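You operate a simulated robot arm through the tools that you are given. There is no shell and no other tool. Be economical: measure what you need, move in short steps, check, and stop when the job is done.

You are at the controls of a simulated robot arm. One attempt, no reset.

TASK
Change the cassette in the shelf's holder: blue one out, yellow one in.
Fine: The pump is off and stays off. Draw the blue cassette by its post and stand it in the magazine's free pocket; push the yellow one home till it catches. Lids stay on, and the filter holder stays shut. Push the shelf home and latch it, fingers clear of the slides. Drop nothing.

It is judged by the outcome, as a careful person would: the job done as asked, and still so three seconds after it is handed in. It fails if anything else is knocked over, pushed out of place, dropped, spilled or broken. Lids that push on must go on centred and level and be pressed home; caps that screw on are set level and turned clockwise until they are tight.

THE ROBOT
A 7-joint arm with a two-finger parallel gripper, fixed in place. Base frame: the origin is at the foot of the arm, x ahead of it, y to its left, z up. Units: m, degrees, N and s.
With the tool pointing down near the work surface it reaches from about 0.34 to 0.76 m from the base axis. Its first joint turns from -115.0 to 115.0 degrees. Payload 3.91 kg.
Tool frame: the origin (TCP) lies between the finger pads and is the grasp point; the fingertips stand 0.03 m ahead of it; z points along the fingers, y is the line along which they close. The gripper opens to 0.11 m. The fingers are 0.02 m wide and 0.01 m thick; the gripper's body (0.048 by 0.112 m) begins 0.055 m behind the TCP.
Orientation is that of the tool frame in the base frame, as a unit quaternion [w, x, y, z]. With the fingers straight down and closing along the base's y, the tool's x points along the base's -x, its y along +y and its z along -z.

THE INTERFACE
- The arm moves only by the tool drive_tool. Its argument "deltas" is a list of rows, each a list of 7 numbers: the finger opening in m, from 0 to 0.11, then the shift along the base's x, y, z in m, then the turn, a rotation vector about the base's x, y, z in rad. In form: [[grip, x, y, z, rx, ry, rz], ...]. A call has 1 to 10 rows; each row shifts and turns the commanded pose from where the row before left it. Each row takes 0.2 s and may step no farther than 0.05 m and 8.6 degrees from the row before; otherwise, or with a gripper value out of range, the whole call is refused. Where a pose cannot be reached the arm comes as near as it can. A force on the tool above 40 N (or 10 N above the force at the start of the call, whichever is more), or a blocked arm, ends the call early, and 0.2 s more pass. The fingers move at their own pace (about 0.108 m/s each) and stop on an object; they squeeze with about 29 N. The grip force told is the motor's: it shows also when the fingers shut on nothing. Time passes only in rows, and 0.2 s behind the last, so rows that do not move let the fingers close. It gives the time, the measured TCP pose, the force on the tool (base axes), the opening and the grip force at its end, in the units of the frame above (readings bear some noise), and new pictures: "show" is both (left out), scene, wrist or none.
- Cameras (640 x 400 px; columns grow to the right, rows downward): "scene" is fixed at [0.0483, -0.6491, 1.7518]; the picture's right is [0.96, -0.27, 0.00], its down [-0.18, -0.62, -0.76] and it looks along [0.21, 0.73, -0.65] (base axes); focal length 324 px, centre (320, 200). "wrist" rides on the gripper at [-0.036, 0, -0.057] in the tool frame; the picture's right is [0.00, -1.00, 0.00], its down [0.97, 0.00, -0.24] and it looks along [0.24, 0.00, 0.97] (tool axes); focal length 218 px, centre (320, 200). There is no depth. A picture from a camera that has moved, and an enlarged one, comes with that camera's place and axes in the base frame and with its lens.
- move_column(by): slides the trunk up (or, below 0, down) by that many m; the arm rides with it, the base frame stays. It gives what a move gives, with no picture.
- zoom(camera, box): a new picture of the part [left, top, right, bottom] of that camera's present view, enlarged. It takes no simulated time.
- finish_job(): hands the job in; it is judged then, once.

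Go step by step. Nothing tells you positions but the pictures and the camera data: compare them with the known pose of the tool, close in by small moves and look again before you grip or let go. The budget is 120 turns and 150 pictures, counting those below and the enlarged ones. Unless the task says otherwise, let go and move clear before handing in, and close with one line.

The tools are called after "Emit:" as name(argument=value, ...) on one line, values as JSON. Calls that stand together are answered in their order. drive_tool: Moves the arm, as the interface text tells. Its arguments: {"type":"object","properties":{"deltas":{"type":"array","items":{"type":"array","items":{"type":"number"}}},"show":{"type":"string","enum":["both","scene","wrist","none"]}},"required":["deltas"]} The other tools are called the same way: move_column (by) slides the trunk up or down; zoom (camera, box) takes an enlarged picture of a part of a camera's view; finish_job () hands the job in.

At the start:

```text
time: 0.0
position: [0.4683, -0.0414, 1.2739]
ee_rot: [0.0, 0.0, 1.0, 0.001]
ft_force: [-0.4, -0.1, 0.9]
width: 0.1099
gripper_force: 0.0
trunk travel left (down, up): [-0.875, 0.115]
```

scene: 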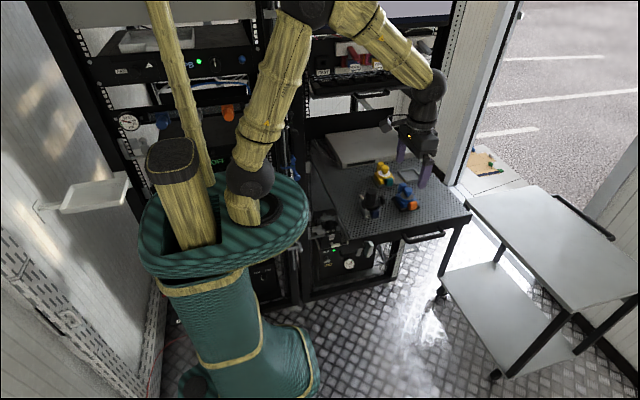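
wrist: 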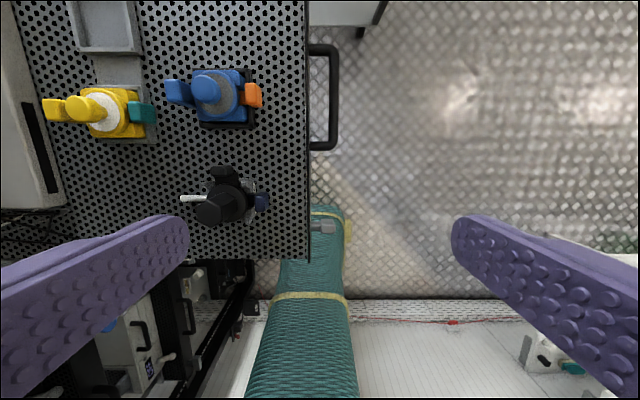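

I see a perforated shelf with a blue cassette, a yellow cassette and a black holder item. I'll enlarge both views first.

Emit:
zoom(camera="scene", box=[300, 100, 480, 260])

Emit:
zoom(camera="wrist", box=[0, 0, 340, 260])

```text
2.50 times, centred on (390, 180) of scene
camera zoom: at [0.0483, -0.6491, 1.7518], right [0.96, -0.27, 0.0], down [-0.18, -0.62, -0.76], along [0.21, 0.73, -0.65], focal length 809 px, centre (145, 250)
```

zoom: 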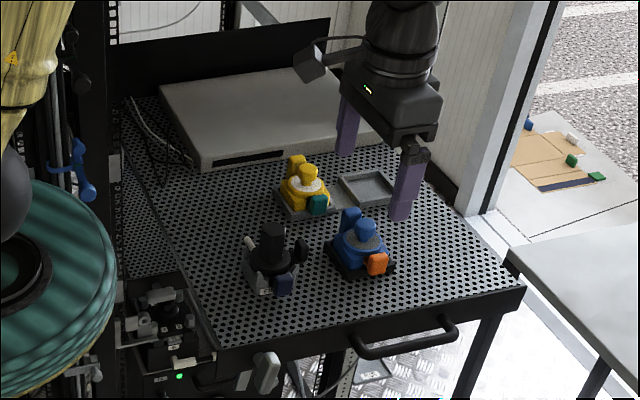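

```text
1.54 times, centred on (170, 130) of wrist
camera zoom: at [0.5055, -0.0405, 1.3308], right [0.0, -1.0, 0.0], down [-0.97, 0.0, 0.24], along [-0.24, 0.0, -0.97], focal length 336 px, centre (551, 308)
```

zoom: 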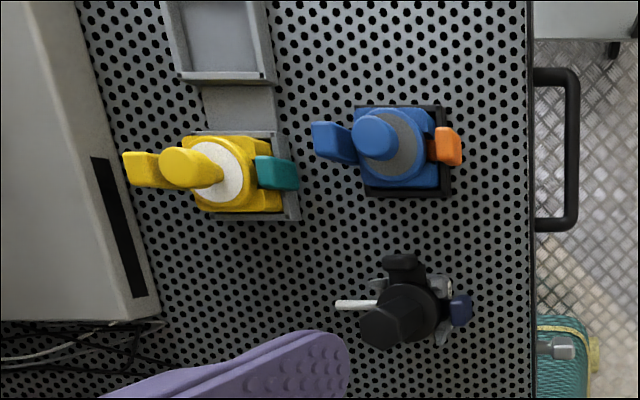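

Blue seems to be near (0.56, 0.08), yellow near (0.545, 0.21), and the free pocket near (0.65, 0.225). I'll move above them for a better look.

Emit:
drive_tool(deltas=[[0.11, 0.03, 0.03, 0, 0, 0, 0], [0.11, 0.03, 0.035, 0, 0, 0, 0], [0.11, 0.03, 0.035, 0, 0, 0, 0], [0.11, 0, 0.03, 0, 0, 0, 0]])

Emit:
zoom(camera="wrist", box=[160, 60, 480, 260])

Emit:
zoom(camera="scene", box=[350, 150, 430, 230])

Emit:
zoom(camera="scene", box=[290, 170, 410, 280])

```text
time: 1.0
position: [0.5603, 0.0921, 1.2764]
ee_rot: [0.0, 0.0, 1.0, 0.0]
ft_force: [-0.1, 1.2, -0.1]
width: 0.1104
gripper_force: 0.0
trunk travel left (down, up): [-0.875, 0.115]
camera wrist: at [0.5966, 0.0915, 1.333], right [0.0, -1.0, 0.0], down [-0.97, 0.0, 0.24], along [-0.24, 0.0, -0.97], focal length 218 px, centre (320, 200)
```

scene: 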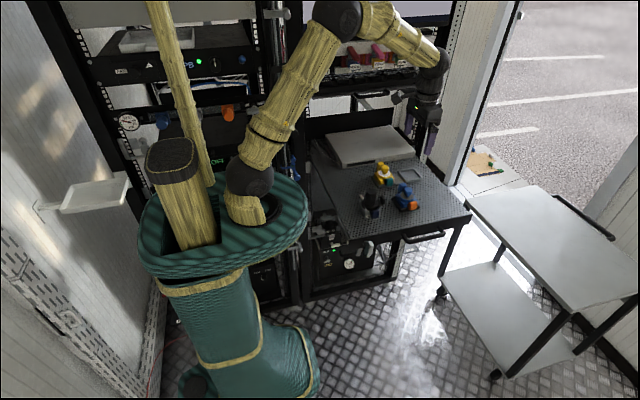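
wrist: 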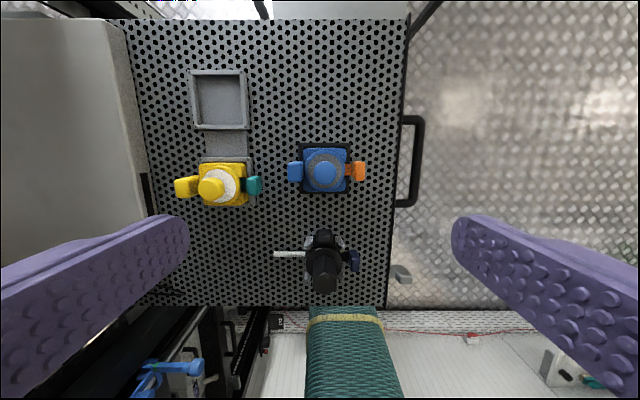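

```text
2.00 times, centred on (320, 160) of wrist
camera zoom: at [0.5966, 0.0915, 1.333], right [0.0, -1.0, 0.0], down [-0.97, 0.0, 0.24], along [-0.24, 0.0, -0.97], focal length 436 px, centre (320, 280)
```

zoom: 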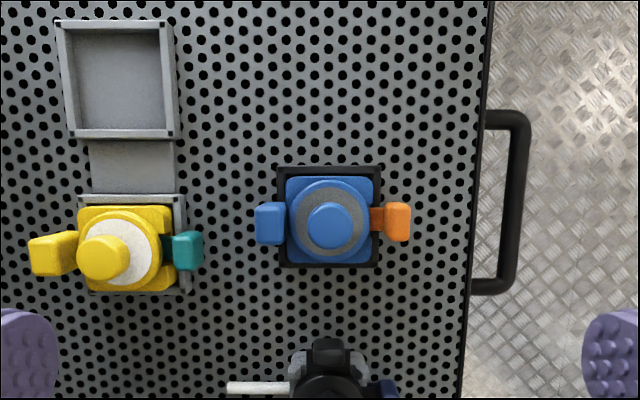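

```text
5.00 times, centred on (390, 190) of scene
camera zoom: at [0.0483, -0.6491, 1.7518], right [0.96, -0.27, 0.0], down [-0.18, -0.62, -0.76], along [0.21, 0.73, -0.65], focal length 1618 px, centre (-30, 250)
```

zoom: 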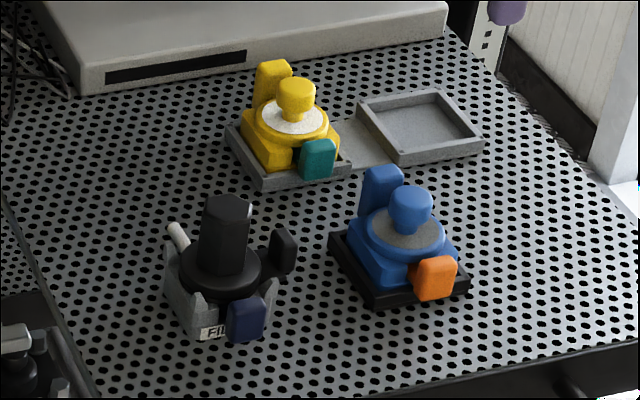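

```text
3.64 times, centred on (350, 225) of scene
camera zoom: at [0.0483, -0.6491, 1.7518], right [0.96, -0.27, 0.0], down [-0.18, -0.62, -0.76], along [0.21, 0.73, -0.65], focal length 1177 px, centre (211, 109)
```

zoom: 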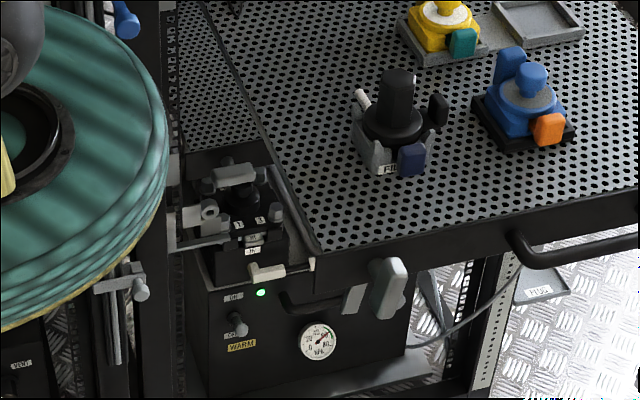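

Blue's post is at about (0.5655, 0.086), top near z 1.076. The caps sit on its ±y sides, so I'll turn the tool 90° to close along x.

Emit:
drive_tool(deltas=[[0.11, 0.0052, -0.006, 0, 0, 0, -0.1428], [0.11, 0, 0, 0, 0, 0, -0.1428], [0.11, 0, 0, 0, 0, 0, -0.1428], [0.11, 0, 0, 0, 0, 0, -0.1428], [0.11, 0, 0, 0, 0, 0, -0.1428], [0.11, 0, 0, 0, 0, 0, -0.1428], [0.11, 0, 0, 0, 0, 0, -0.1428], [0.11, 0, 0, 0, 0, 0, -0.1428], [0.11, 0, 0, 0, 0, 0, -0.1428], [0.11, 0, 0, 0, 0, 0, -0.1428]], show="none")

Emit:
drive_tool(deltas=[[0.07, 0, 0, -0.03, 0, 0, -0.1428], [0.07, 0, 0, -0.05, 0, 0, 0], [0.07, 0, 0, -0.04, 0, 0, 0], [0.07, 0, 0, 0, 0, 0, 0]])

```text
time: 3.2
position: [0.5644, 0.0823, 1.2739]
ee_rot: [0.0, 0.655, 0.756, 0.0]
ft_force: [-0.2, 0.2, 0.1]
width: 0.1099
gripper_force: 0.1
trunk travel left (down, up): [-0.875, 0.115]
```

```text
time: 4.2
position: [0.5629, 0.0853, 1.1527]
ee_rot: [0.0, 0.707, 0.707, 0.0]
ft_force: [0.8, 0.2, -0.8]
width: 0.0702
gripper_force: 0.1
trunk travel left (down, up): [-0.875, 0.115]
camera wrist: at [0.5633, 0.05, 1.209], right [-1.0, 0.0, 0.0], down [0.0, 0.97, 0.24], along [0.0, 0.24, -0.97], focal length 218 px, centre (320, 200)
```

scene: 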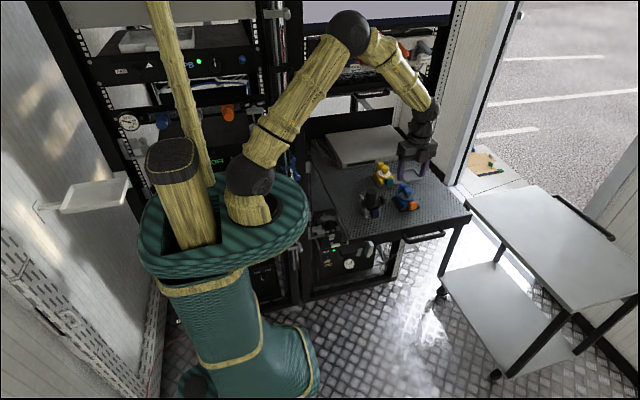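
wrist: 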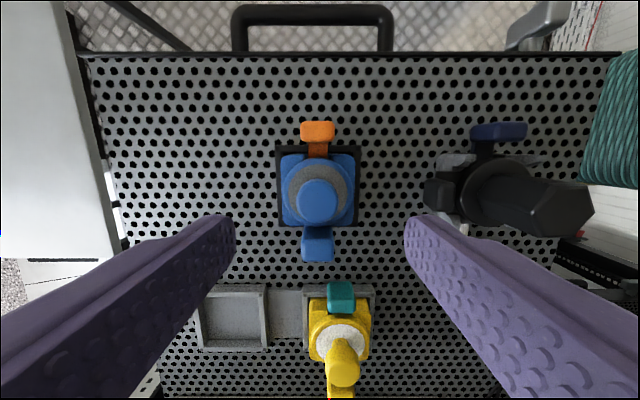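

Blue lies almost exactly below the tool, perhaps 2 mm toward −y. I'll come down to just above the post and check again.

Emit:
drive_tool(deltas=[[0.06, 0.001, -0.002, -0.03, 0, 0, 0], [0.06, 0, 0, -0.015, 0, 0, 0], [0.06, 0, 0, 0, 0, 0, 0]])

Emit:
zoom(camera="scene", box=[370, 140, 450, 220])

Emit:
zoom(camera="wrist", box=[220, 60, 420, 260])

```text
time: 5.0
position: [0.5635, 0.0808, 1.106]
ee_rot: [-0.001, 0.707, 0.707, 0.0]
ft_force: [-0.1, -0.1, -0.4]
width: 0.0602
gripper_force: 0.0
trunk travel left (down, up): [-0.875, 0.115]
camera wrist: at [0.5636, 0.0461, 1.163], right [-1.0, 0.0, 0.0], down [0.0, 0.97, 0.24], along [0.0, 0.24, -0.97], focal length 218 px, centre (320, 200)
```

scene: 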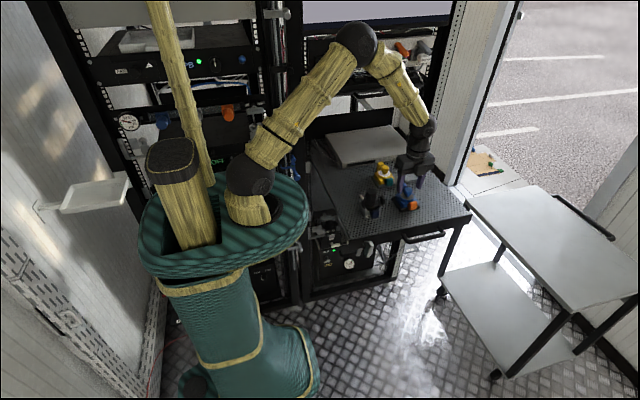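
wrist: 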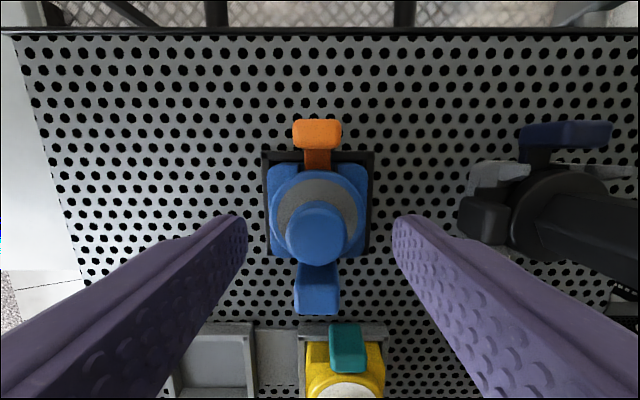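

```text
5.00 times, centred on (410, 180) of scene
camera zoom: at [0.0483, -0.6491, 1.7518], right [0.96, -0.27, 0.0], down [-0.18, -0.62, -0.76], along [0.21, 0.73, -0.65], focal length 1618 px, centre (-130, 300)
```

zoom: 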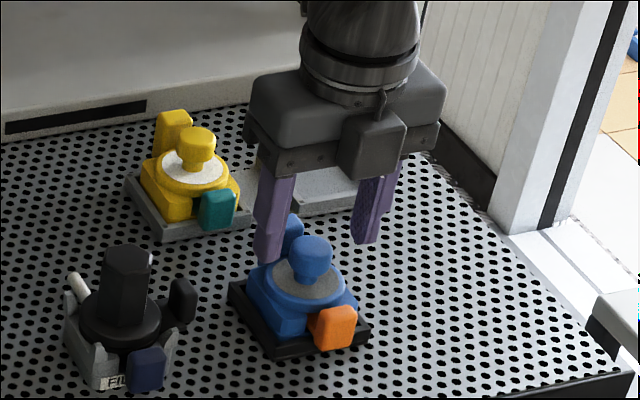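

```text
2.00 times, centred on (320, 160) of wrist
camera zoom: at [0.5636, 0.0461, 1.163], right [-1.0, 0.0, 0.0], down [0.0, 0.97, 0.24], along [0.0, 0.24, -0.97], focal length 436 px, centre (320, 280)
```

zoom: 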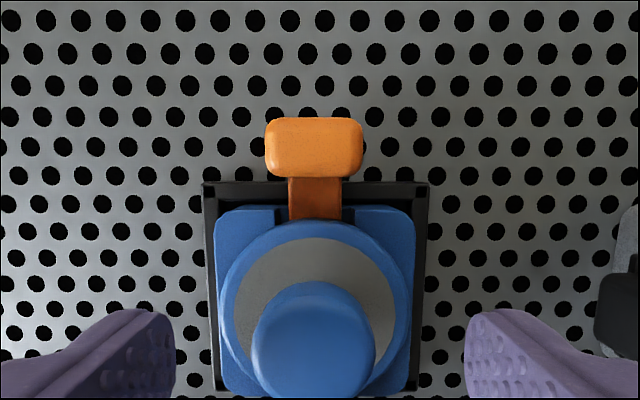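

The tool is centred over the post. I'll lower it so the tips stop just above the disc, then look.

Emit:
drive_tool(deltas=[[0.06, 0.001, 0.0005, -0.012, 0, 0, 0], [0.06, 0, 0, -0.012, 0, 0, 0], [0.06, 0, 0, 0, 0, 0, 0]], show="wrist")

Emit:
zoom(camera="scene", box=[380, 155, 440, 215])

```text
time: 5.8
position: [0.5647, 0.0823, 1.0826]
ee_rot: [0.0, 0.707, 0.707, 0.0]
ft_force: [-0.1, -0.4, 0.4]
width: 0.0602
gripper_force: 0.2
trunk travel left (down, up): [-0.875, 0.115]
camera wrist: at [0.5656, 0.0458, 1.1401], right [-1.0, 0.0, 0.0], down [0.0, 0.97, 0.24], along [0.0, 0.24, -0.97], focal length 218 px, centre (320, 200)
```

wrist: 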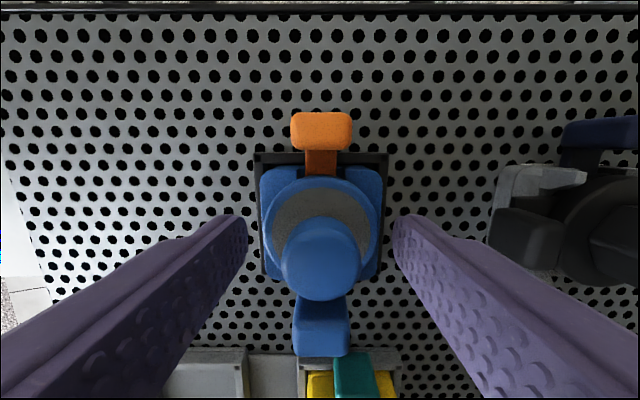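

```text
6.67 times, centred on (410, 185) of scene
camera zoom: at [0.0483, -0.6491, 1.7518], right [0.96, -0.27, 0.0], down [-0.18, -0.62, -0.76], along [0.21, 0.73, -0.65], focal length 2158 px, centre (-280, 300)
```

zoom: 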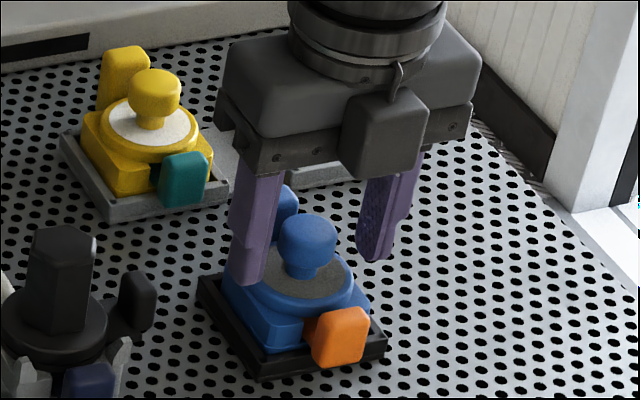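

The tips straddle the post above the disc and x is centred in the wrist view. I'll nudge +y 1.5 mm and close.

Emit:
drive_tool(deltas=[[0.06, 0, 0.0015, -0.002, 0, 0, 0], [0.03, 0, 0, 0, 0, 0, 0], [0.0, 0, 0, 0, 0, 0, 0], [0.0, 0, 0, 0, 0, 0, 0]], show="wrist")

Emit:
zoom(camera="scene", box=[380, 155, 440, 215])

```text
time: 6.8
position: [0.5648, 0.0835, 1.082]
ee_rot: [0.0, 0.707, 0.707, -0.001]
ft_force: [-4.7, 0.1, -2.9]
width: 0.0258
gripper_force: 29.3
trunk travel left (down, up): [-0.875, 0.115]
camera wrist: at [0.5653, 0.0481, 1.1386], right [-1.0, 0.0, 0.0], down [0.0, 0.97, 0.24], along [0.0, 0.24, -0.97], focal length 218 px, centre (320, 200)
```

wrist: 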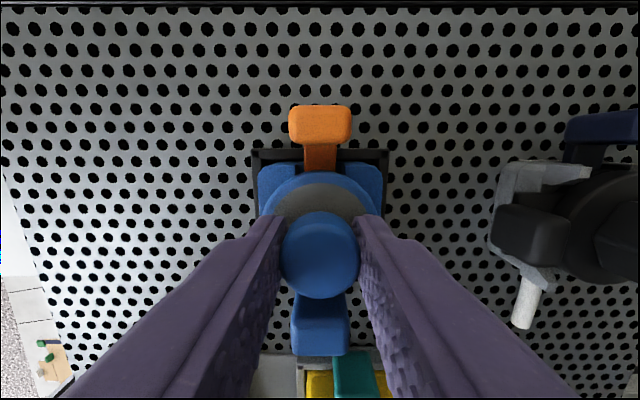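

```text
6.67 times, centred on (410, 185) of scene
camera zoom: at [0.0483, -0.6491, 1.7518], right [0.96, -0.27, 0.0], down [-0.18, -0.62, -0.76], along [0.21, 0.73, -0.65], focal length 2158 px, centre (-280, 300)
```

zoom: 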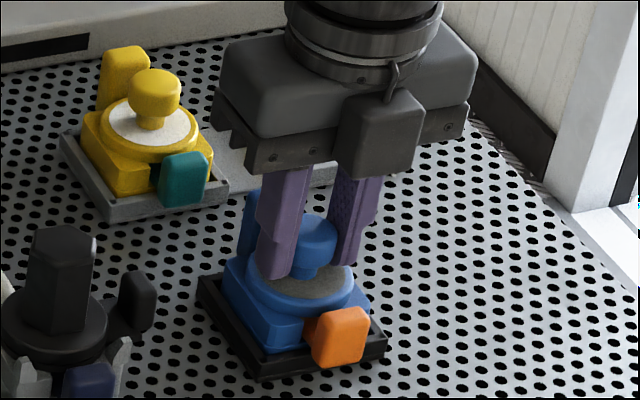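

The post is held at 25.8 mm. I'll draw it straight up gently.

Emit:
drive_tool(deltas=[[0, 0, 0, 0.003, 0, 0, 0], [0, 0, 0, 0.004, 0, 0, 0], [0, 0, 0, 0.005, 0, 0, 0], [0, 0, 0, 0.008, 0, 0, 0], [0, 0, 0, 0, 0, 0, 0]], show="wrist")

Emit:
zoom(camera="scene", box=[380, 155, 440, 215])

```text
time: 8.0
position: [0.5645, 0.0829, 1.1039]
ee_rot: [0.0, 0.707, 0.707, 0.0]
ft_force: [0.0, -0.6, -0.5]
width: 0.0257
gripper_force: 29.1
trunk travel left (down, up): [-0.875, 0.115]
camera wrist: at [0.5662, 0.0473, 1.1605], right [-1.0, 0.0, 0.0], down [0.0, 0.97, 0.24], along [0.0, 0.24, -0.97], focal length 218 px, centre (320, 200)
```

wrist: 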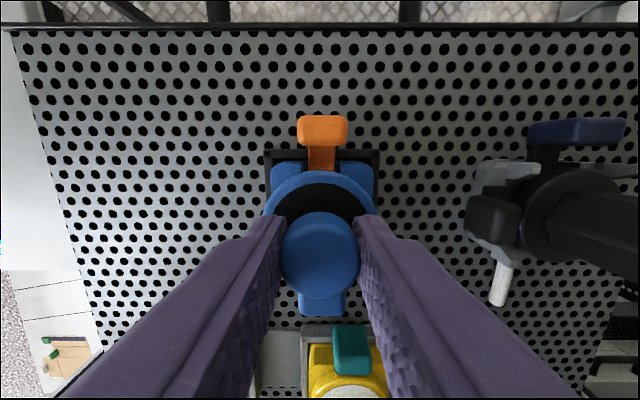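

```text
6.67 times, centred on (410, 185) of scene
camera zoom: at [0.0483, -0.6491, 1.7518], right [0.96, -0.27, 0.0], down [-0.18, -0.62, -0.76], along [0.21, 0.73, -0.65], focal length 2158 px, centre (-280, 300)
```

zoom: 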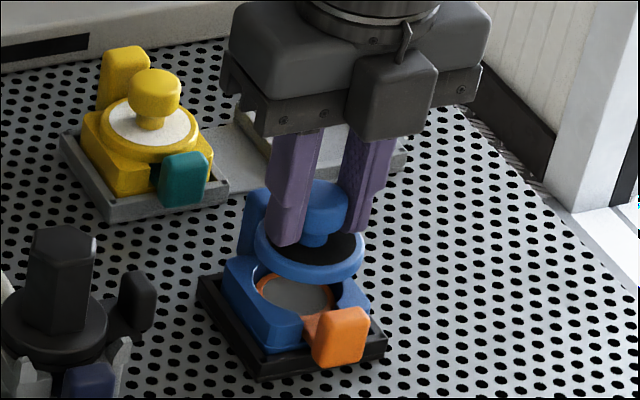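

The knob lifted only a lid: the square body stayed in the holder, so the central knob belongs to the lid. The lids must stay on, so I'll set it straight back down, then find the real post, probably the upright blue block on the +y side.

Emit:
zoom(camera="wrist", box=[250, 100, 390, 320])

Emit:
drive_tool(deltas=[[0, 0, 0, -0.008, 0, 0, 0], [0, 0, 0, -0.006, 0, 0, 0], [0, 0, 0, -0.003, 0, 0, 0], [0, 0, 0, 0, 0, 0, 0]], show="wrist")

Emit:
zoom(camera="scene", box=[385, 165, 435, 215])

```text
1.82 times, centred on (320, 210) of wrist
camera zoom: at [0.5662, 0.0473, 1.1605], right [-1.0, 0.0, 0.0], down [0.0, 0.97, 0.24], along [0.0, 0.24, -0.97], focal length 397 px, centre (320, 182)
```

zoom: 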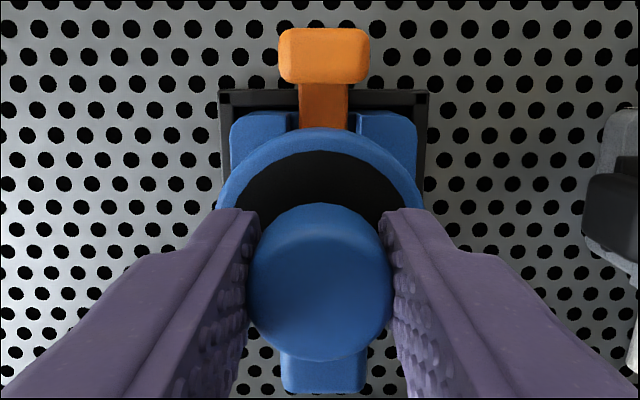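

```text
time: 9.0
position: [0.5675, 0.0838, 1.0867]
ee_rot: [0.0, 0.707, 0.707, -0.001]
ft_force: [0.4, -0.2, -0.5]
width: 0.0259
gripper_force: 28.9
trunk travel left (down, up): [-0.875, 0.115]
camera wrist: at [0.5672, 0.0481, 1.144], right [-1.0, 0.0, 0.0], down [0.0, 0.97, 0.24], along [0.0, 0.24, -0.97], focal length 218 px, centre (320, 200)
```

wrist: 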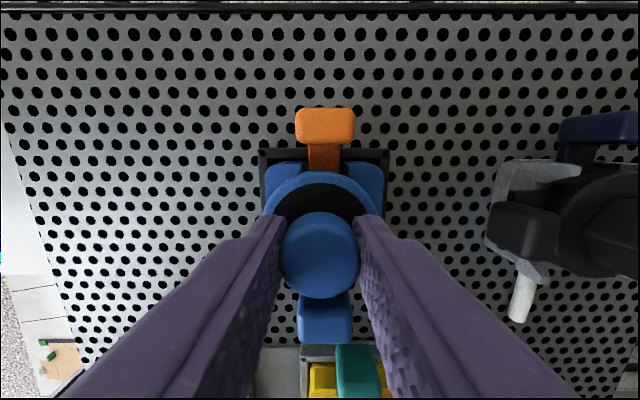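

```text
8.00 times, centred on (410, 190) of scene
camera zoom: at [0.0483, -0.6491, 1.7518], right [0.96, -0.27, 0.0], down [-0.18, -0.62, -0.76], along [0.21, 0.73, -0.65], focal length 2589 px, centre (-400, 280)
```

zoom: 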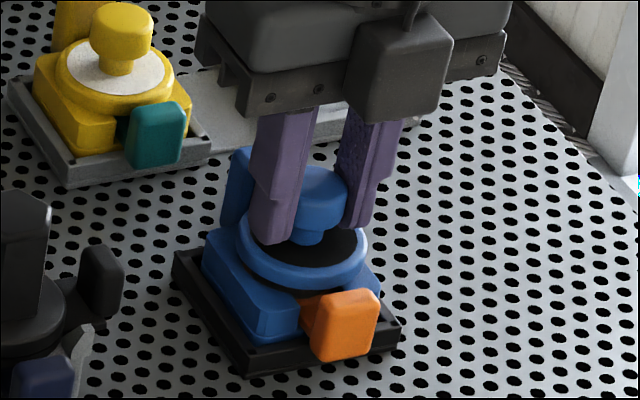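

I'm about 5 mm above seated. I'll check the lid's centring on the body before lowering the rest.

Emit:
zoom(camera="wrist", box=[240, 130, 400, 230])

```text
4.00 times, centred on (320, 180) of wrist
camera zoom: at [0.5672, 0.0481, 1.144], right [-1.0, 0.0, 0.0], down [0.0, 0.97, 0.24], along [0.0, 0.24, -0.97], focal length 873 px, centre (320, 280)
```

zoom: 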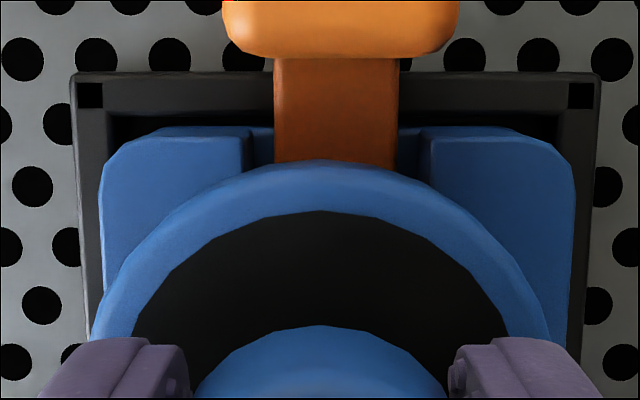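

The lid sits about 1.8 mm too far +x relative to the body. I'll correct that before seating it.

Emit:
drive_tool(deltas=[[0, -0.0018, 0, 0, 0, 0, 0], [0, 0, 0, 0, 0, 0, 0]], show="none")

Emit:
zoom(camera="wrist", box=[240, 130, 400, 230])

```text
time: 9.6
position: [0.565, 0.085, 1.0877]
ee_rot: [0.001, 0.707, 0.707, 0.0]
ft_force: [-0.5, -0.6, -0.4]
width: 0.0257
gripper_force: 28.7
trunk travel left (down, up): [-0.875, 0.115]
```

```text
4.00 times, centred on (320, 180) of wrist
camera zoom: at [0.565, 0.0485, 1.1433], right [-1.0, 0.0, 0.0], down [0.0, 0.97, 0.24], along [0.0, 0.24, -0.97], focal length 873 px, centre (320, 280)
```

zoom: 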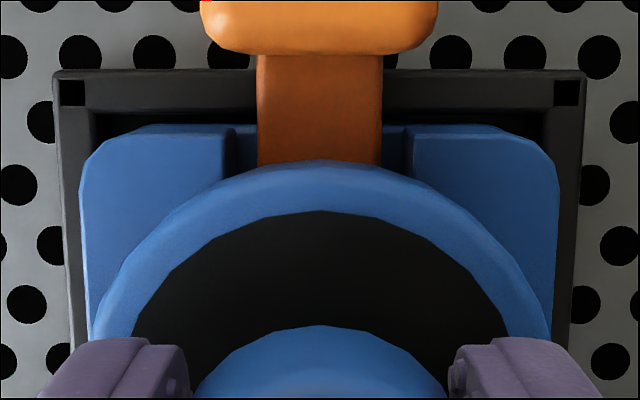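

Centred now. Next I'll lower it to seat and press gently.

Emit:
drive_tool(deltas=[[0, 0, 0, -0.003, 0, 0, 0], [0, 0, 0, -0.002, 0, 0, 0], [0, 0, 0, -0.001, 0, 0, 0], [0, 0, 0, 0, 0, 0, 0]], show="wrist")

Emit:
zoom(camera="scene", box=[385, 165, 435, 215])

```text
time: 10.6
position: [0.5647, 0.0828, 1.0813]
ee_rot: [0.002, 0.707, 0.707, 0.001]
ft_force: [1.0, 0.3, 14.3]
width: 0.0259
gripper_force: 28.8
trunk travel left (down, up): [-0.875, 0.115]
camera wrist: at [0.5649, 0.0479, 1.1389], right [-1.0, 0.0, 0.0], down [0.0, 0.97, 0.24], along [0.0, 0.24, -0.97], focal length 218 px, centre (320, 200)
```

wrist: 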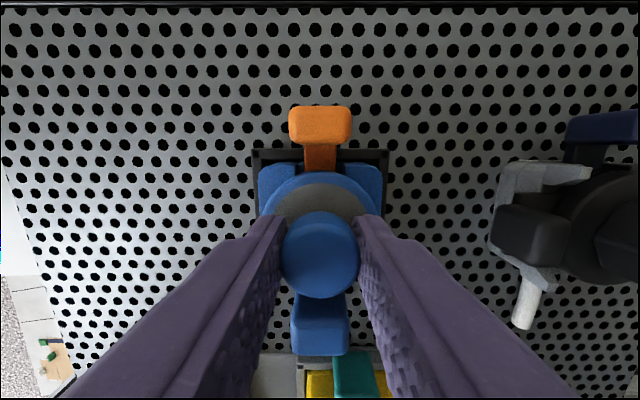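

```text
8.00 times, centred on (410, 190) of scene
camera zoom: at [0.0483, -0.6491, 1.7518], right [0.96, -0.27, 0.0], down [-0.18, -0.62, -0.76], along [0.21, 0.73, -0.65], focal length 2589 px, centre (-400, 280)
```

zoom: 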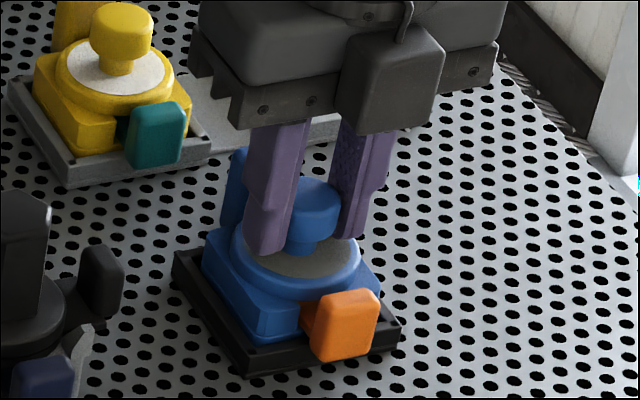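

It's seated, with the grey ring visible again as before. I'll press a bit more, then release and rise.

Emit:
drive_tool(deltas=[[0, 0, 0, -0.001, 0, 0, 0], [0, 0, 0, -0.0005, 0, 0, 0], [0, 0, 0, 0, 0, 0, 0]], show="none")

Emit:
drive_tool(deltas=[[0, 0, 0, 0.0025, 0, 0, 0], [0.06, 0, 0, 0, 0, 0, 0], [0.06, 0, 0, 0.01, 0, 0, 0], [0.06, 0, 0, 0.03, 0, 0, 0], [0.06, 0, 0, 0.03, 0, 0, 0]])

Emit:
zoom(camera="scene", box=[375, 155, 435, 215])

Emit:
zoom(camera="wrist", box=[240, 100, 400, 300])

```text
time: 11.4
position: [0.5636, 0.0834, 1.0804]
ee_rot: [0.001, 0.707, 0.707, 0.001]
ft_force: [4.0, 3.5, 29.8]
width: 0.0254
gripper_force: 28.8
trunk travel left (down, up): [-0.875, 0.115]
```

```text
time: 12.6
position: [0.5627, 0.0853, 1.1534]
ee_rot: [-0.001, 0.707, 0.707, -0.001]
ft_force: [0.0, -0.4, 0.1]
width: 0.0598
gripper_force: 0.0
trunk travel left (down, up): [-0.875, 0.115]
camera wrist: at [0.5629, 0.048, 1.2097], right [-1.0, 0.0, 0.0], down [0.0, 0.97, 0.24], along [0.0, 0.24, -0.97], focal length 218 px, centre (320, 200)
```

scene: 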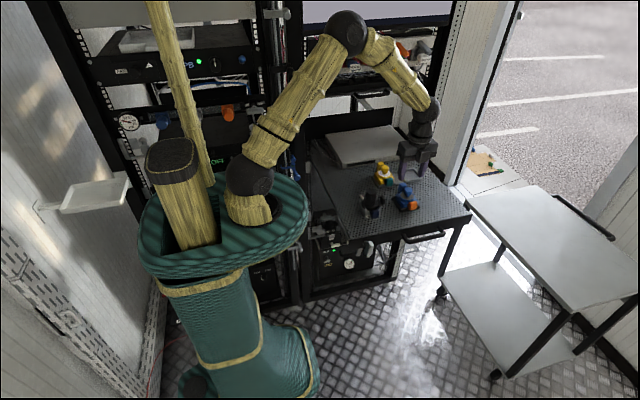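
wrist: 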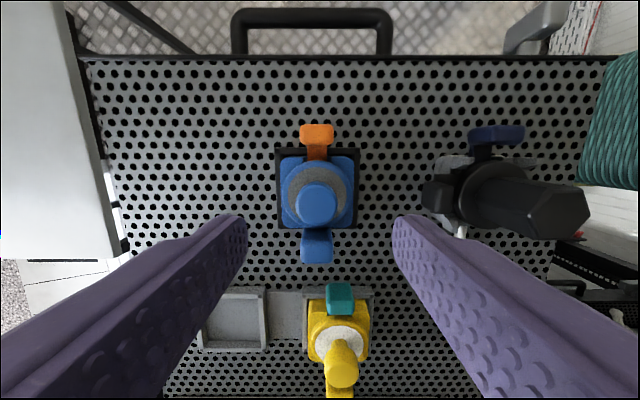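

```text
6.67 times, centred on (405, 185) of scene
camera zoom: at [0.0483, -0.6491, 1.7518], right [0.96, -0.27, 0.0], down [-0.18, -0.62, -0.76], along [0.21, 0.73, -0.65], focal length 2158 px, centre (-247, 300)
```

zoom: 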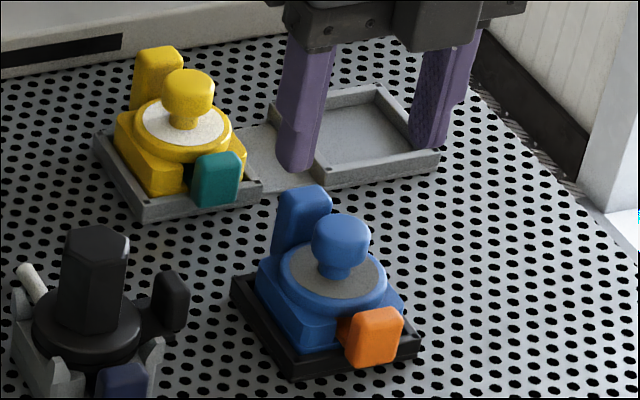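

```text
2.00 times, centred on (320, 200) of wrist
camera zoom: at [0.5629, 0.048, 1.2097], right [-1.0, 0.0, 0.0], down [0.0, 0.97, 0.24], along [0.0, 0.24, -0.97], focal length 436 px, centre (320, 200)
```

zoom: 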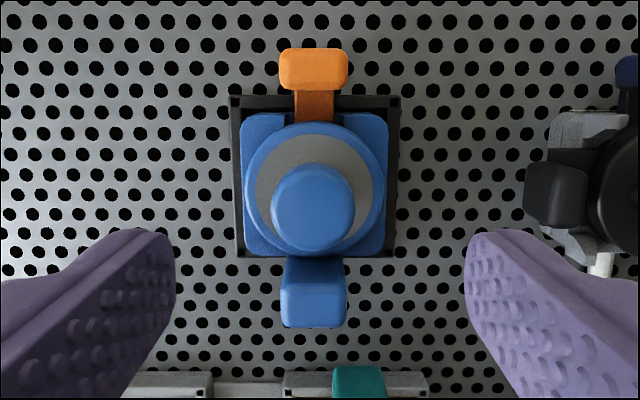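

The lid is back, centred and level. The post must be the upright blue slab at about (0.565, 0.121). I'll grip it closing along y, so the flat pads take the tilting moment, and turn the tool back 90°.

Emit:
drive_tool(deltas=[[0.06, 0, 0, 0.04, 0, 0, 0.1428], [0.06, 0.0015, 0.01, 0, 0, 0, 0.1428], [0.06, 0, 0.01, 0, 0, 0, 0.1428], [0.06, 0, 0.01, 0, 0, 0, 0.1428], [0.06, 0, 0.007, 0, 0, 0, 0.1428], [0.06, 0, 0, 0, 0, 0, 0.1428], [0.06, 0, 0, 0, 0, 0, 0.1428], [0.06, 0, 0, 0, 0, 0, 0.1428], [0.06, 0, 0, 0, 0, 0, 0.1428], [0.06, 0, 0, 0, 0, 0, 0.1428]], show="none")

Emit:
drive_tool(deltas=[[0.05, 0, 0, -0.02, 0, 0, 0.1428], [0.05, 0, 0, -0.03, 0, 0, 0], [0.05, 0, 0, 0, 0, 0, 0]])

Emit:
zoom(camera="wrist", box=[220, 100, 420, 300])

```text
time: 14.8
position: [0.5664, 0.121, 1.1919]
ee_rot: [0.0, 0.07, 0.998, 0.0]
ft_force: [-0.6, 0.8, -1.7]
width: 0.0597
gripper_force: 0.0
trunk travel left (down, up): [-0.875, 0.115]
```

```text
time: 15.6
position: [0.5641, 0.1205, 1.1402]
ee_rot: [0.0, -0.001, 1.0, -0.001]
ft_force: [-1.2, 1.0, -0.6]
width: 0.0501
gripper_force: 0.0
trunk travel left (down, up): [-0.875, 0.115]
camera wrist: at [0.6018, 0.1211, 1.1964], right [0.0, -1.0, 0.0], down [-0.97, 0.0, 0.24], along [-0.24, 0.0, -0.97], focal length 218 px, centre (320, 200)
```

scene: 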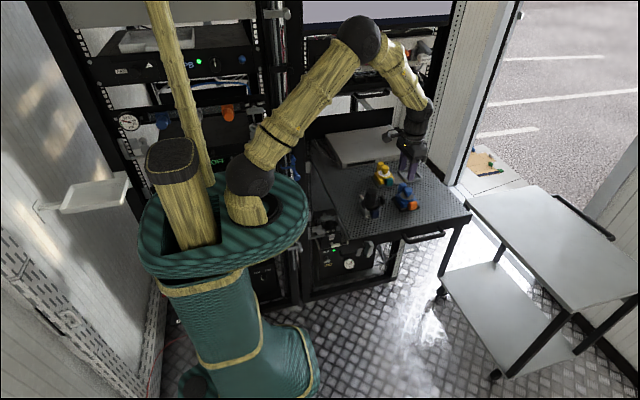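
wrist: 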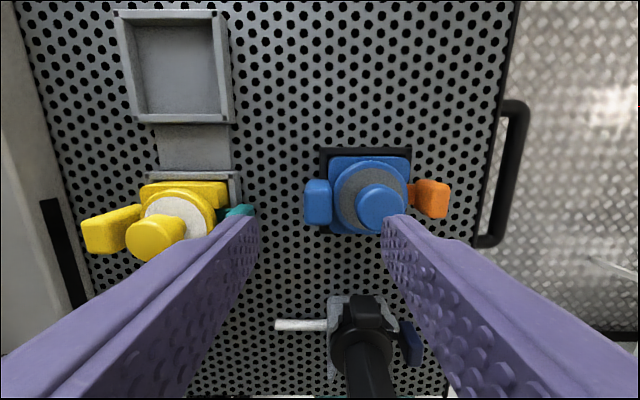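

```text
2.00 times, centred on (320, 200) of wrist
camera zoom: at [0.6018, 0.1211, 1.1964], right [0.0, -1.0, 0.0], down [-0.97, 0.0, 0.24], along [-0.24, 0.0, -0.97], focal length 436 px, centre (320, 200)
```

zoom: 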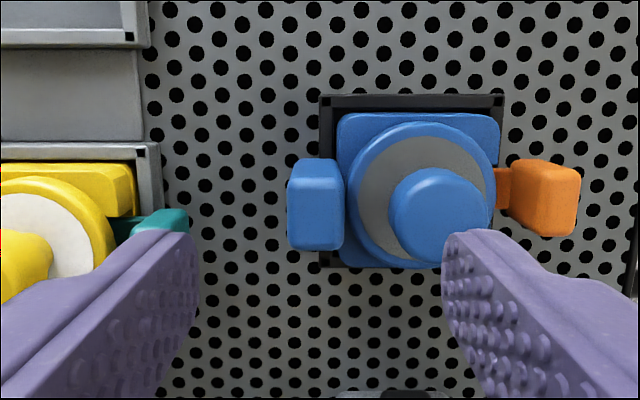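

The gap between the slab and the lid knob is barely a finger thick (about 13 mm), so closing along y risks nudging the lid. I'll close along x on the slab instead, turning the other way so the camera sits on the slab's side.

Emit:
drive_tool(deltas=[[0.06, 0, 0, 0.03, 0, 0, 0.1428], [0.06, 0, 0, 0, 0, 0, 0.1428], [0.06, 0, 0, 0, 0, 0, 0.1428], [0.06, 0, 0, 0, 0, 0, 0.1428], [0.06, 0, 0, 0, 0, 0, 0.1428], [0.06, 0, 0, 0, 0, 0, 0.1428], [0.06, 0, 0, 0, 0, 0, 0.1428], [0.06, 0, 0, 0, 0, 0, 0.1428], [0.06, 0, 0, 0, 0, 0, 0.1428], [0.06, 0, 0, 0, 0, 0, 0.1428]], show="none")

Emit:
drive_tool(deltas=[[0.05, 0, 0.002, -0.02, 0, 0, 0.1428], [0.05, 0, 0, -0.03, 0, 0, 0], [0.05, 0, 0, 0, 0, 0, 0]], show="wrist")

Emit:
zoom(camera="wrist", box=[220, 100, 420, 300])

Emit:
zoom(camera="scene", box=[375, 150, 435, 210])

```text
time: 17.8
position: [0.5659, 0.1199, 1.1714]
ee_rot: [-0.001, -0.655, 0.756, 0.0]
ft_force: [-0.4, 0.1, 0.9]
width: 0.0599
gripper_force: 0.1
trunk travel left (down, up): [-0.875, 0.115]
```

```text
time: 18.6
position: [0.5634, 0.1237, 1.1202]
ee_rot: [0.001, 0.707, -0.707, 0.0]
ft_force: [0.0, 0.0, -0.8]
width: 0.05
gripper_force: 0.1
trunk travel left (down, up): [-0.875, 0.115]
camera wrist: at [0.5637, 0.1601, 1.1766], right [1.0, 0.0, 0.0], down [0.0, -0.97, 0.24], along [0.0, -0.24, -0.97], focal length 218 px, centre (320, 200)
```

wrist: 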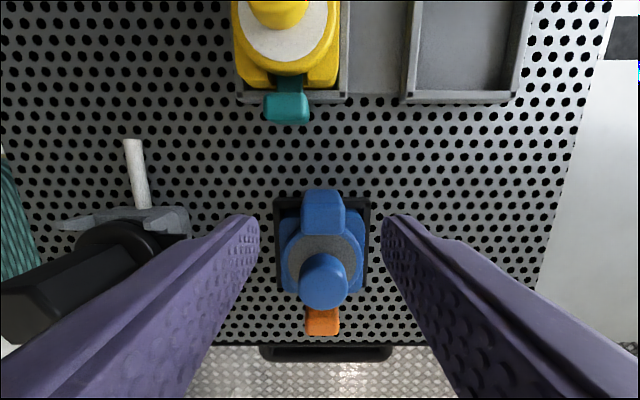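

```text
2.00 times, centred on (320, 200) of wrist
camera zoom: at [0.5637, 0.1601, 1.1766], right [1.0, 0.0, 0.0], down [0.0, -0.97, 0.24], along [0.0, -0.24, -0.97], focal length 436 px, centre (320, 200)
```

zoom: 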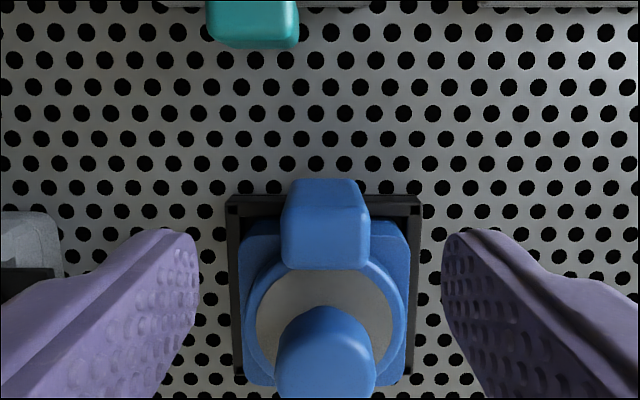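

```text
6.67 times, centred on (405, 180) of scene
camera zoom: at [0.0483, -0.6491, 1.7518], right [0.96, -0.27, 0.0], down [-0.18, -0.62, -0.76], along [0.21, 0.73, -0.65], focal length 2158 px, centre (-247, 333)
```

zoom: 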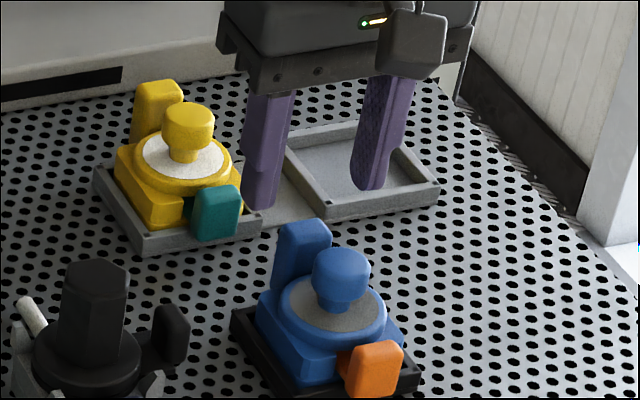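

The slab is centred about 1.4 mm to +x of the tool and in line in y. I'll correct that and descend beside it.

Emit:
drive_tool(deltas=[[0.045, 0.0014, 0.001, -0.02, 0, 0, 0], [0.045, 0, 0, -0.015, 0, 0, 0], [0.045, 0, 0, -0.009, 0, 0, 0], [0.045, 0, 0, 0, 0, 0, 0]], show="wrist")

Emit:
zoom(camera="wrist", box=[220, 120, 420, 320])

Emit:
zoom(camera="scene", box=[375, 160, 435, 220])

```text
time: 19.6
position: [0.5677, 0.1234, 1.0783]
ee_rot: [0.0, -0.707, 0.707, 0.0]
ft_force: [0.0, 0.2, 0.7]
width: 0.045
gripper_force: 0.0
trunk travel left (down, up): [-0.875, 0.115]
camera wrist: at [0.5675, 0.1596, 1.1348], right [1.0, 0.0, 0.0], down [0.0, -0.97, 0.24], along [0.0, -0.24, -0.97], focal length 218 px, centre (320, 200)
```

wrist: 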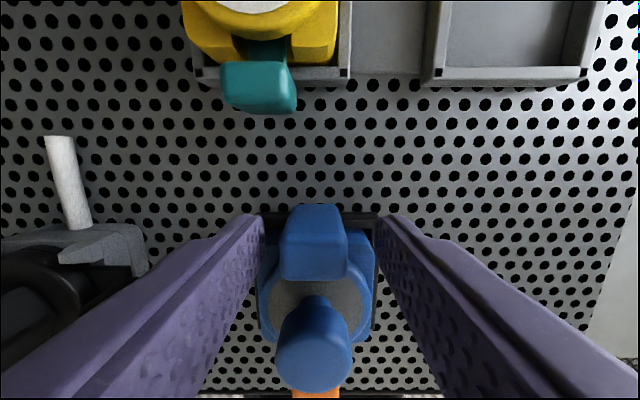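

```text
2.00 times, centred on (320, 220) of wrist
camera zoom: at [0.5675, 0.1596, 1.1348], right [1.0, 0.0, 0.0], down [0.0, -0.97, 0.24], along [0.0, -0.24, -0.97], focal length 436 px, centre (320, 160)
```

zoom: 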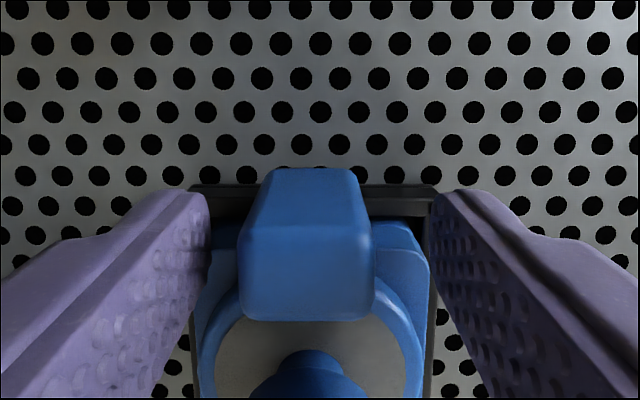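

```text
6.67 times, centred on (405, 190) of scene
camera zoom: at [0.0483, -0.6491, 1.7518], right [0.96, -0.27, 0.0], down [-0.18, -0.62, -0.76], along [0.21, 0.73, -0.65], focal length 2158 px, centre (-247, 267)
```

zoom: 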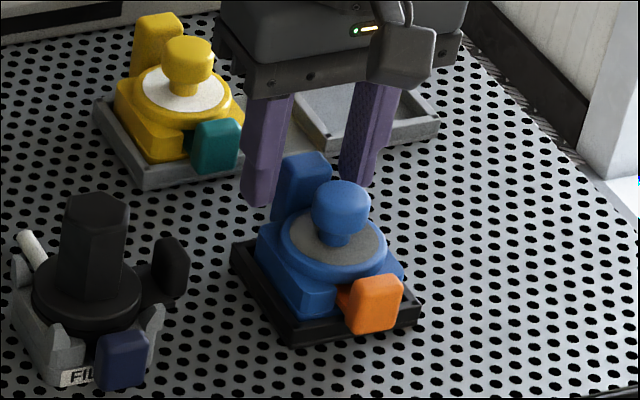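

I'm about 2 mm too far +x. I'll correct that, lower 4 mm more and close on the slab.

Emit:
drive_tool(deltas=[[0.045, -0.002, 0, -0.004, 0, 0, 0], [0.045, 0, 0, 0, 0, 0, 0], [0.02, 0, 0, 0, 0, 0, 0], [0.0, 0, 0, 0, 0, 0, 0], [0.0, 0, 0, 0, 0, 0, 0]], show="wrist")

Emit:
zoom(camera="scene", box=[375, 160, 435, 220])

```text
time: 20.8
position: [0.565, 0.1231, 1.0752]
ee_rot: [0.0, 0.707, -0.707, -0.001]
ft_force: [-3.5, 0.8, -1.7]
width: 0.0236
gripper_force: 29.3
trunk travel left (down, up): [-0.875, 0.115]
camera wrist: at [0.5652, 0.1598, 1.1309], right [1.0, 0.0, 0.0], down [0.0, -0.97, 0.24], along [0.0, -0.24, -0.97], focal length 218 px, centre (320, 200)
```

wrist: 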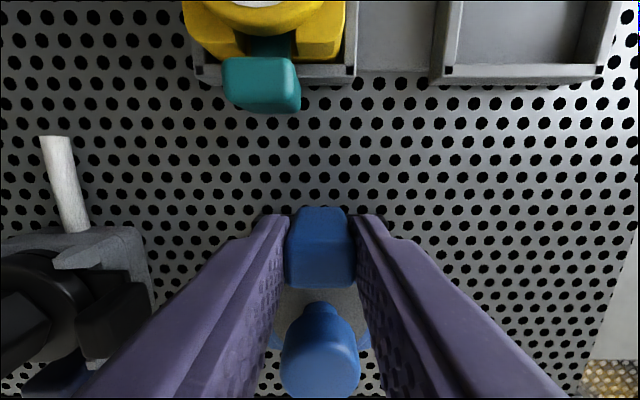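

```text
6.67 times, centred on (405, 190) of scene
camera zoom: at [0.0483, -0.6491, 1.7518], right [0.96, -0.27, 0.0], down [-0.18, -0.62, -0.76], along [0.21, 0.73, -0.65], focal length 2158 px, centre (-247, 267)
```

zoom: 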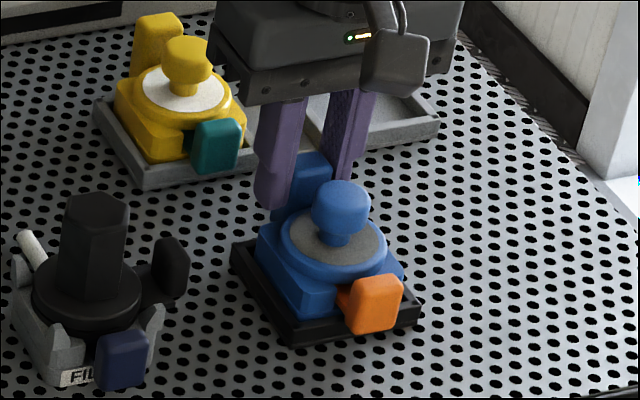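

The slab is held at 23.6 mm. I'll draw it up slowly and watch for tilting.

Emit:
drive_tool(deltas=[[0, 0, 0, 0.002, 0, 0, 0], [0, 0, 0, 0.002, 0, 0, 0], [0, 0, 0, 0.003, 0, 0, 0], [0, 0, 0, 0, 0, 0, 0]], show="wrist")

Emit:
zoom(camera="scene", box=[375, 160, 435, 220])

```text
time: 21.8
position: [0.5676, 0.122, 1.0815]
ee_rot: [0.001, 0.707, -0.707, 0.0]
ft_force: [-4.1, -0.6, -1.3]
width: 0.0235
gripper_force: 28.9
trunk travel left (down, up): [-0.875, 0.115]
camera wrist: at [0.5666, 0.1593, 1.1378], right [1.0, 0.0, 0.0], down [0.0, -0.97, 0.24], along [0.0, -0.24, -0.97], focal length 218 px, centre (320, 200)
```

wrist: 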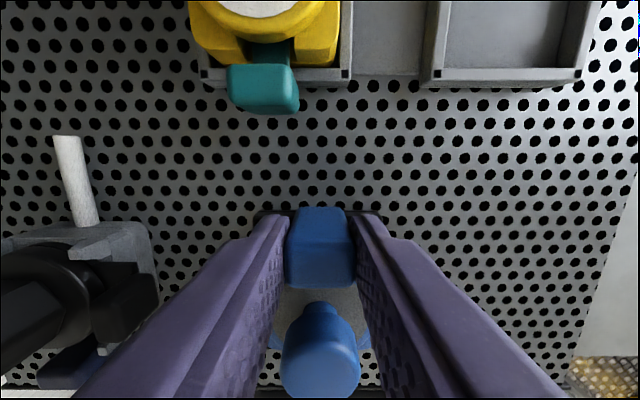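

```text
6.67 times, centred on (405, 190) of scene
camera zoom: at [0.0483, -0.6491, 1.7518], right [0.96, -0.27, 0.0], down [-0.18, -0.62, -0.76], along [0.21, 0.73, -0.65], focal length 2158 px, centre (-247, 267)
```

zoom: 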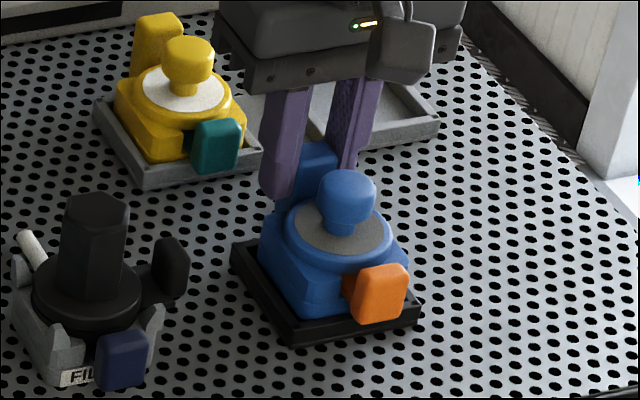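

The whole cassette comes up level with its lid on. I'll keep lifting until it's clear.

Emit:
drive_tool(deltas=[[0, 0, 0, 0.008, 0, 0, 0], [0, 0, 0, 0.01, 0, 0, 0], [0, 0, 0, 0.015, 0, 0, 0], [0, 0, 0, 0.015, 0, 0, 0], [0, 0, 0, 0, 0, 0, 0]], show="wrist")

Emit:
zoom(camera="scene", box=[365, 140, 445, 220])

```text
time: 23.0
position: [0.5658, 0.1222, 1.1278]
ee_rot: [0.0, 0.707, -0.707, 0.0]
ft_force: [-0.1, -0.1, -0.7]
width: 0.0231
gripper_force: 29.0
trunk travel left (down, up): [-0.875, 0.115]
camera wrist: at [0.5663, 0.1593, 1.1847], right [1.0, 0.0, 0.0], down [0.0, -0.97, 0.24], along [0.0, -0.24, -0.97], focal length 218 px, centre (320, 200)
```

wrist: 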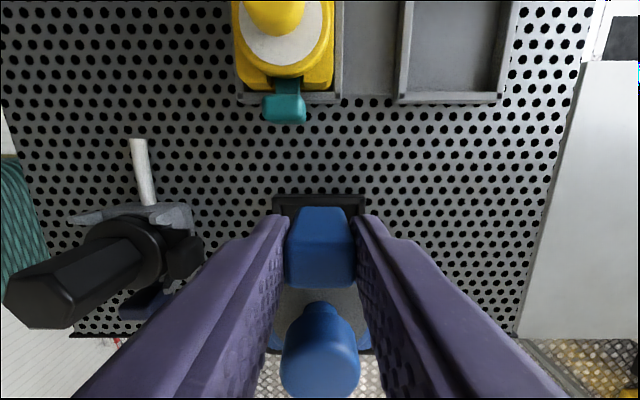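

```text
5.00 times, centred on (405, 180) of scene
camera zoom: at [0.0483, -0.6491, 1.7518], right [0.96, -0.27, 0.0], down [-0.18, -0.62, -0.76], along [0.21, 0.73, -0.65], focal length 1618 px, centre (-105, 300)
```

zoom: 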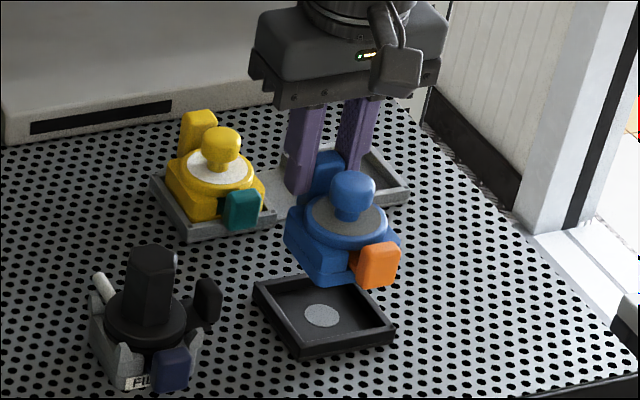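

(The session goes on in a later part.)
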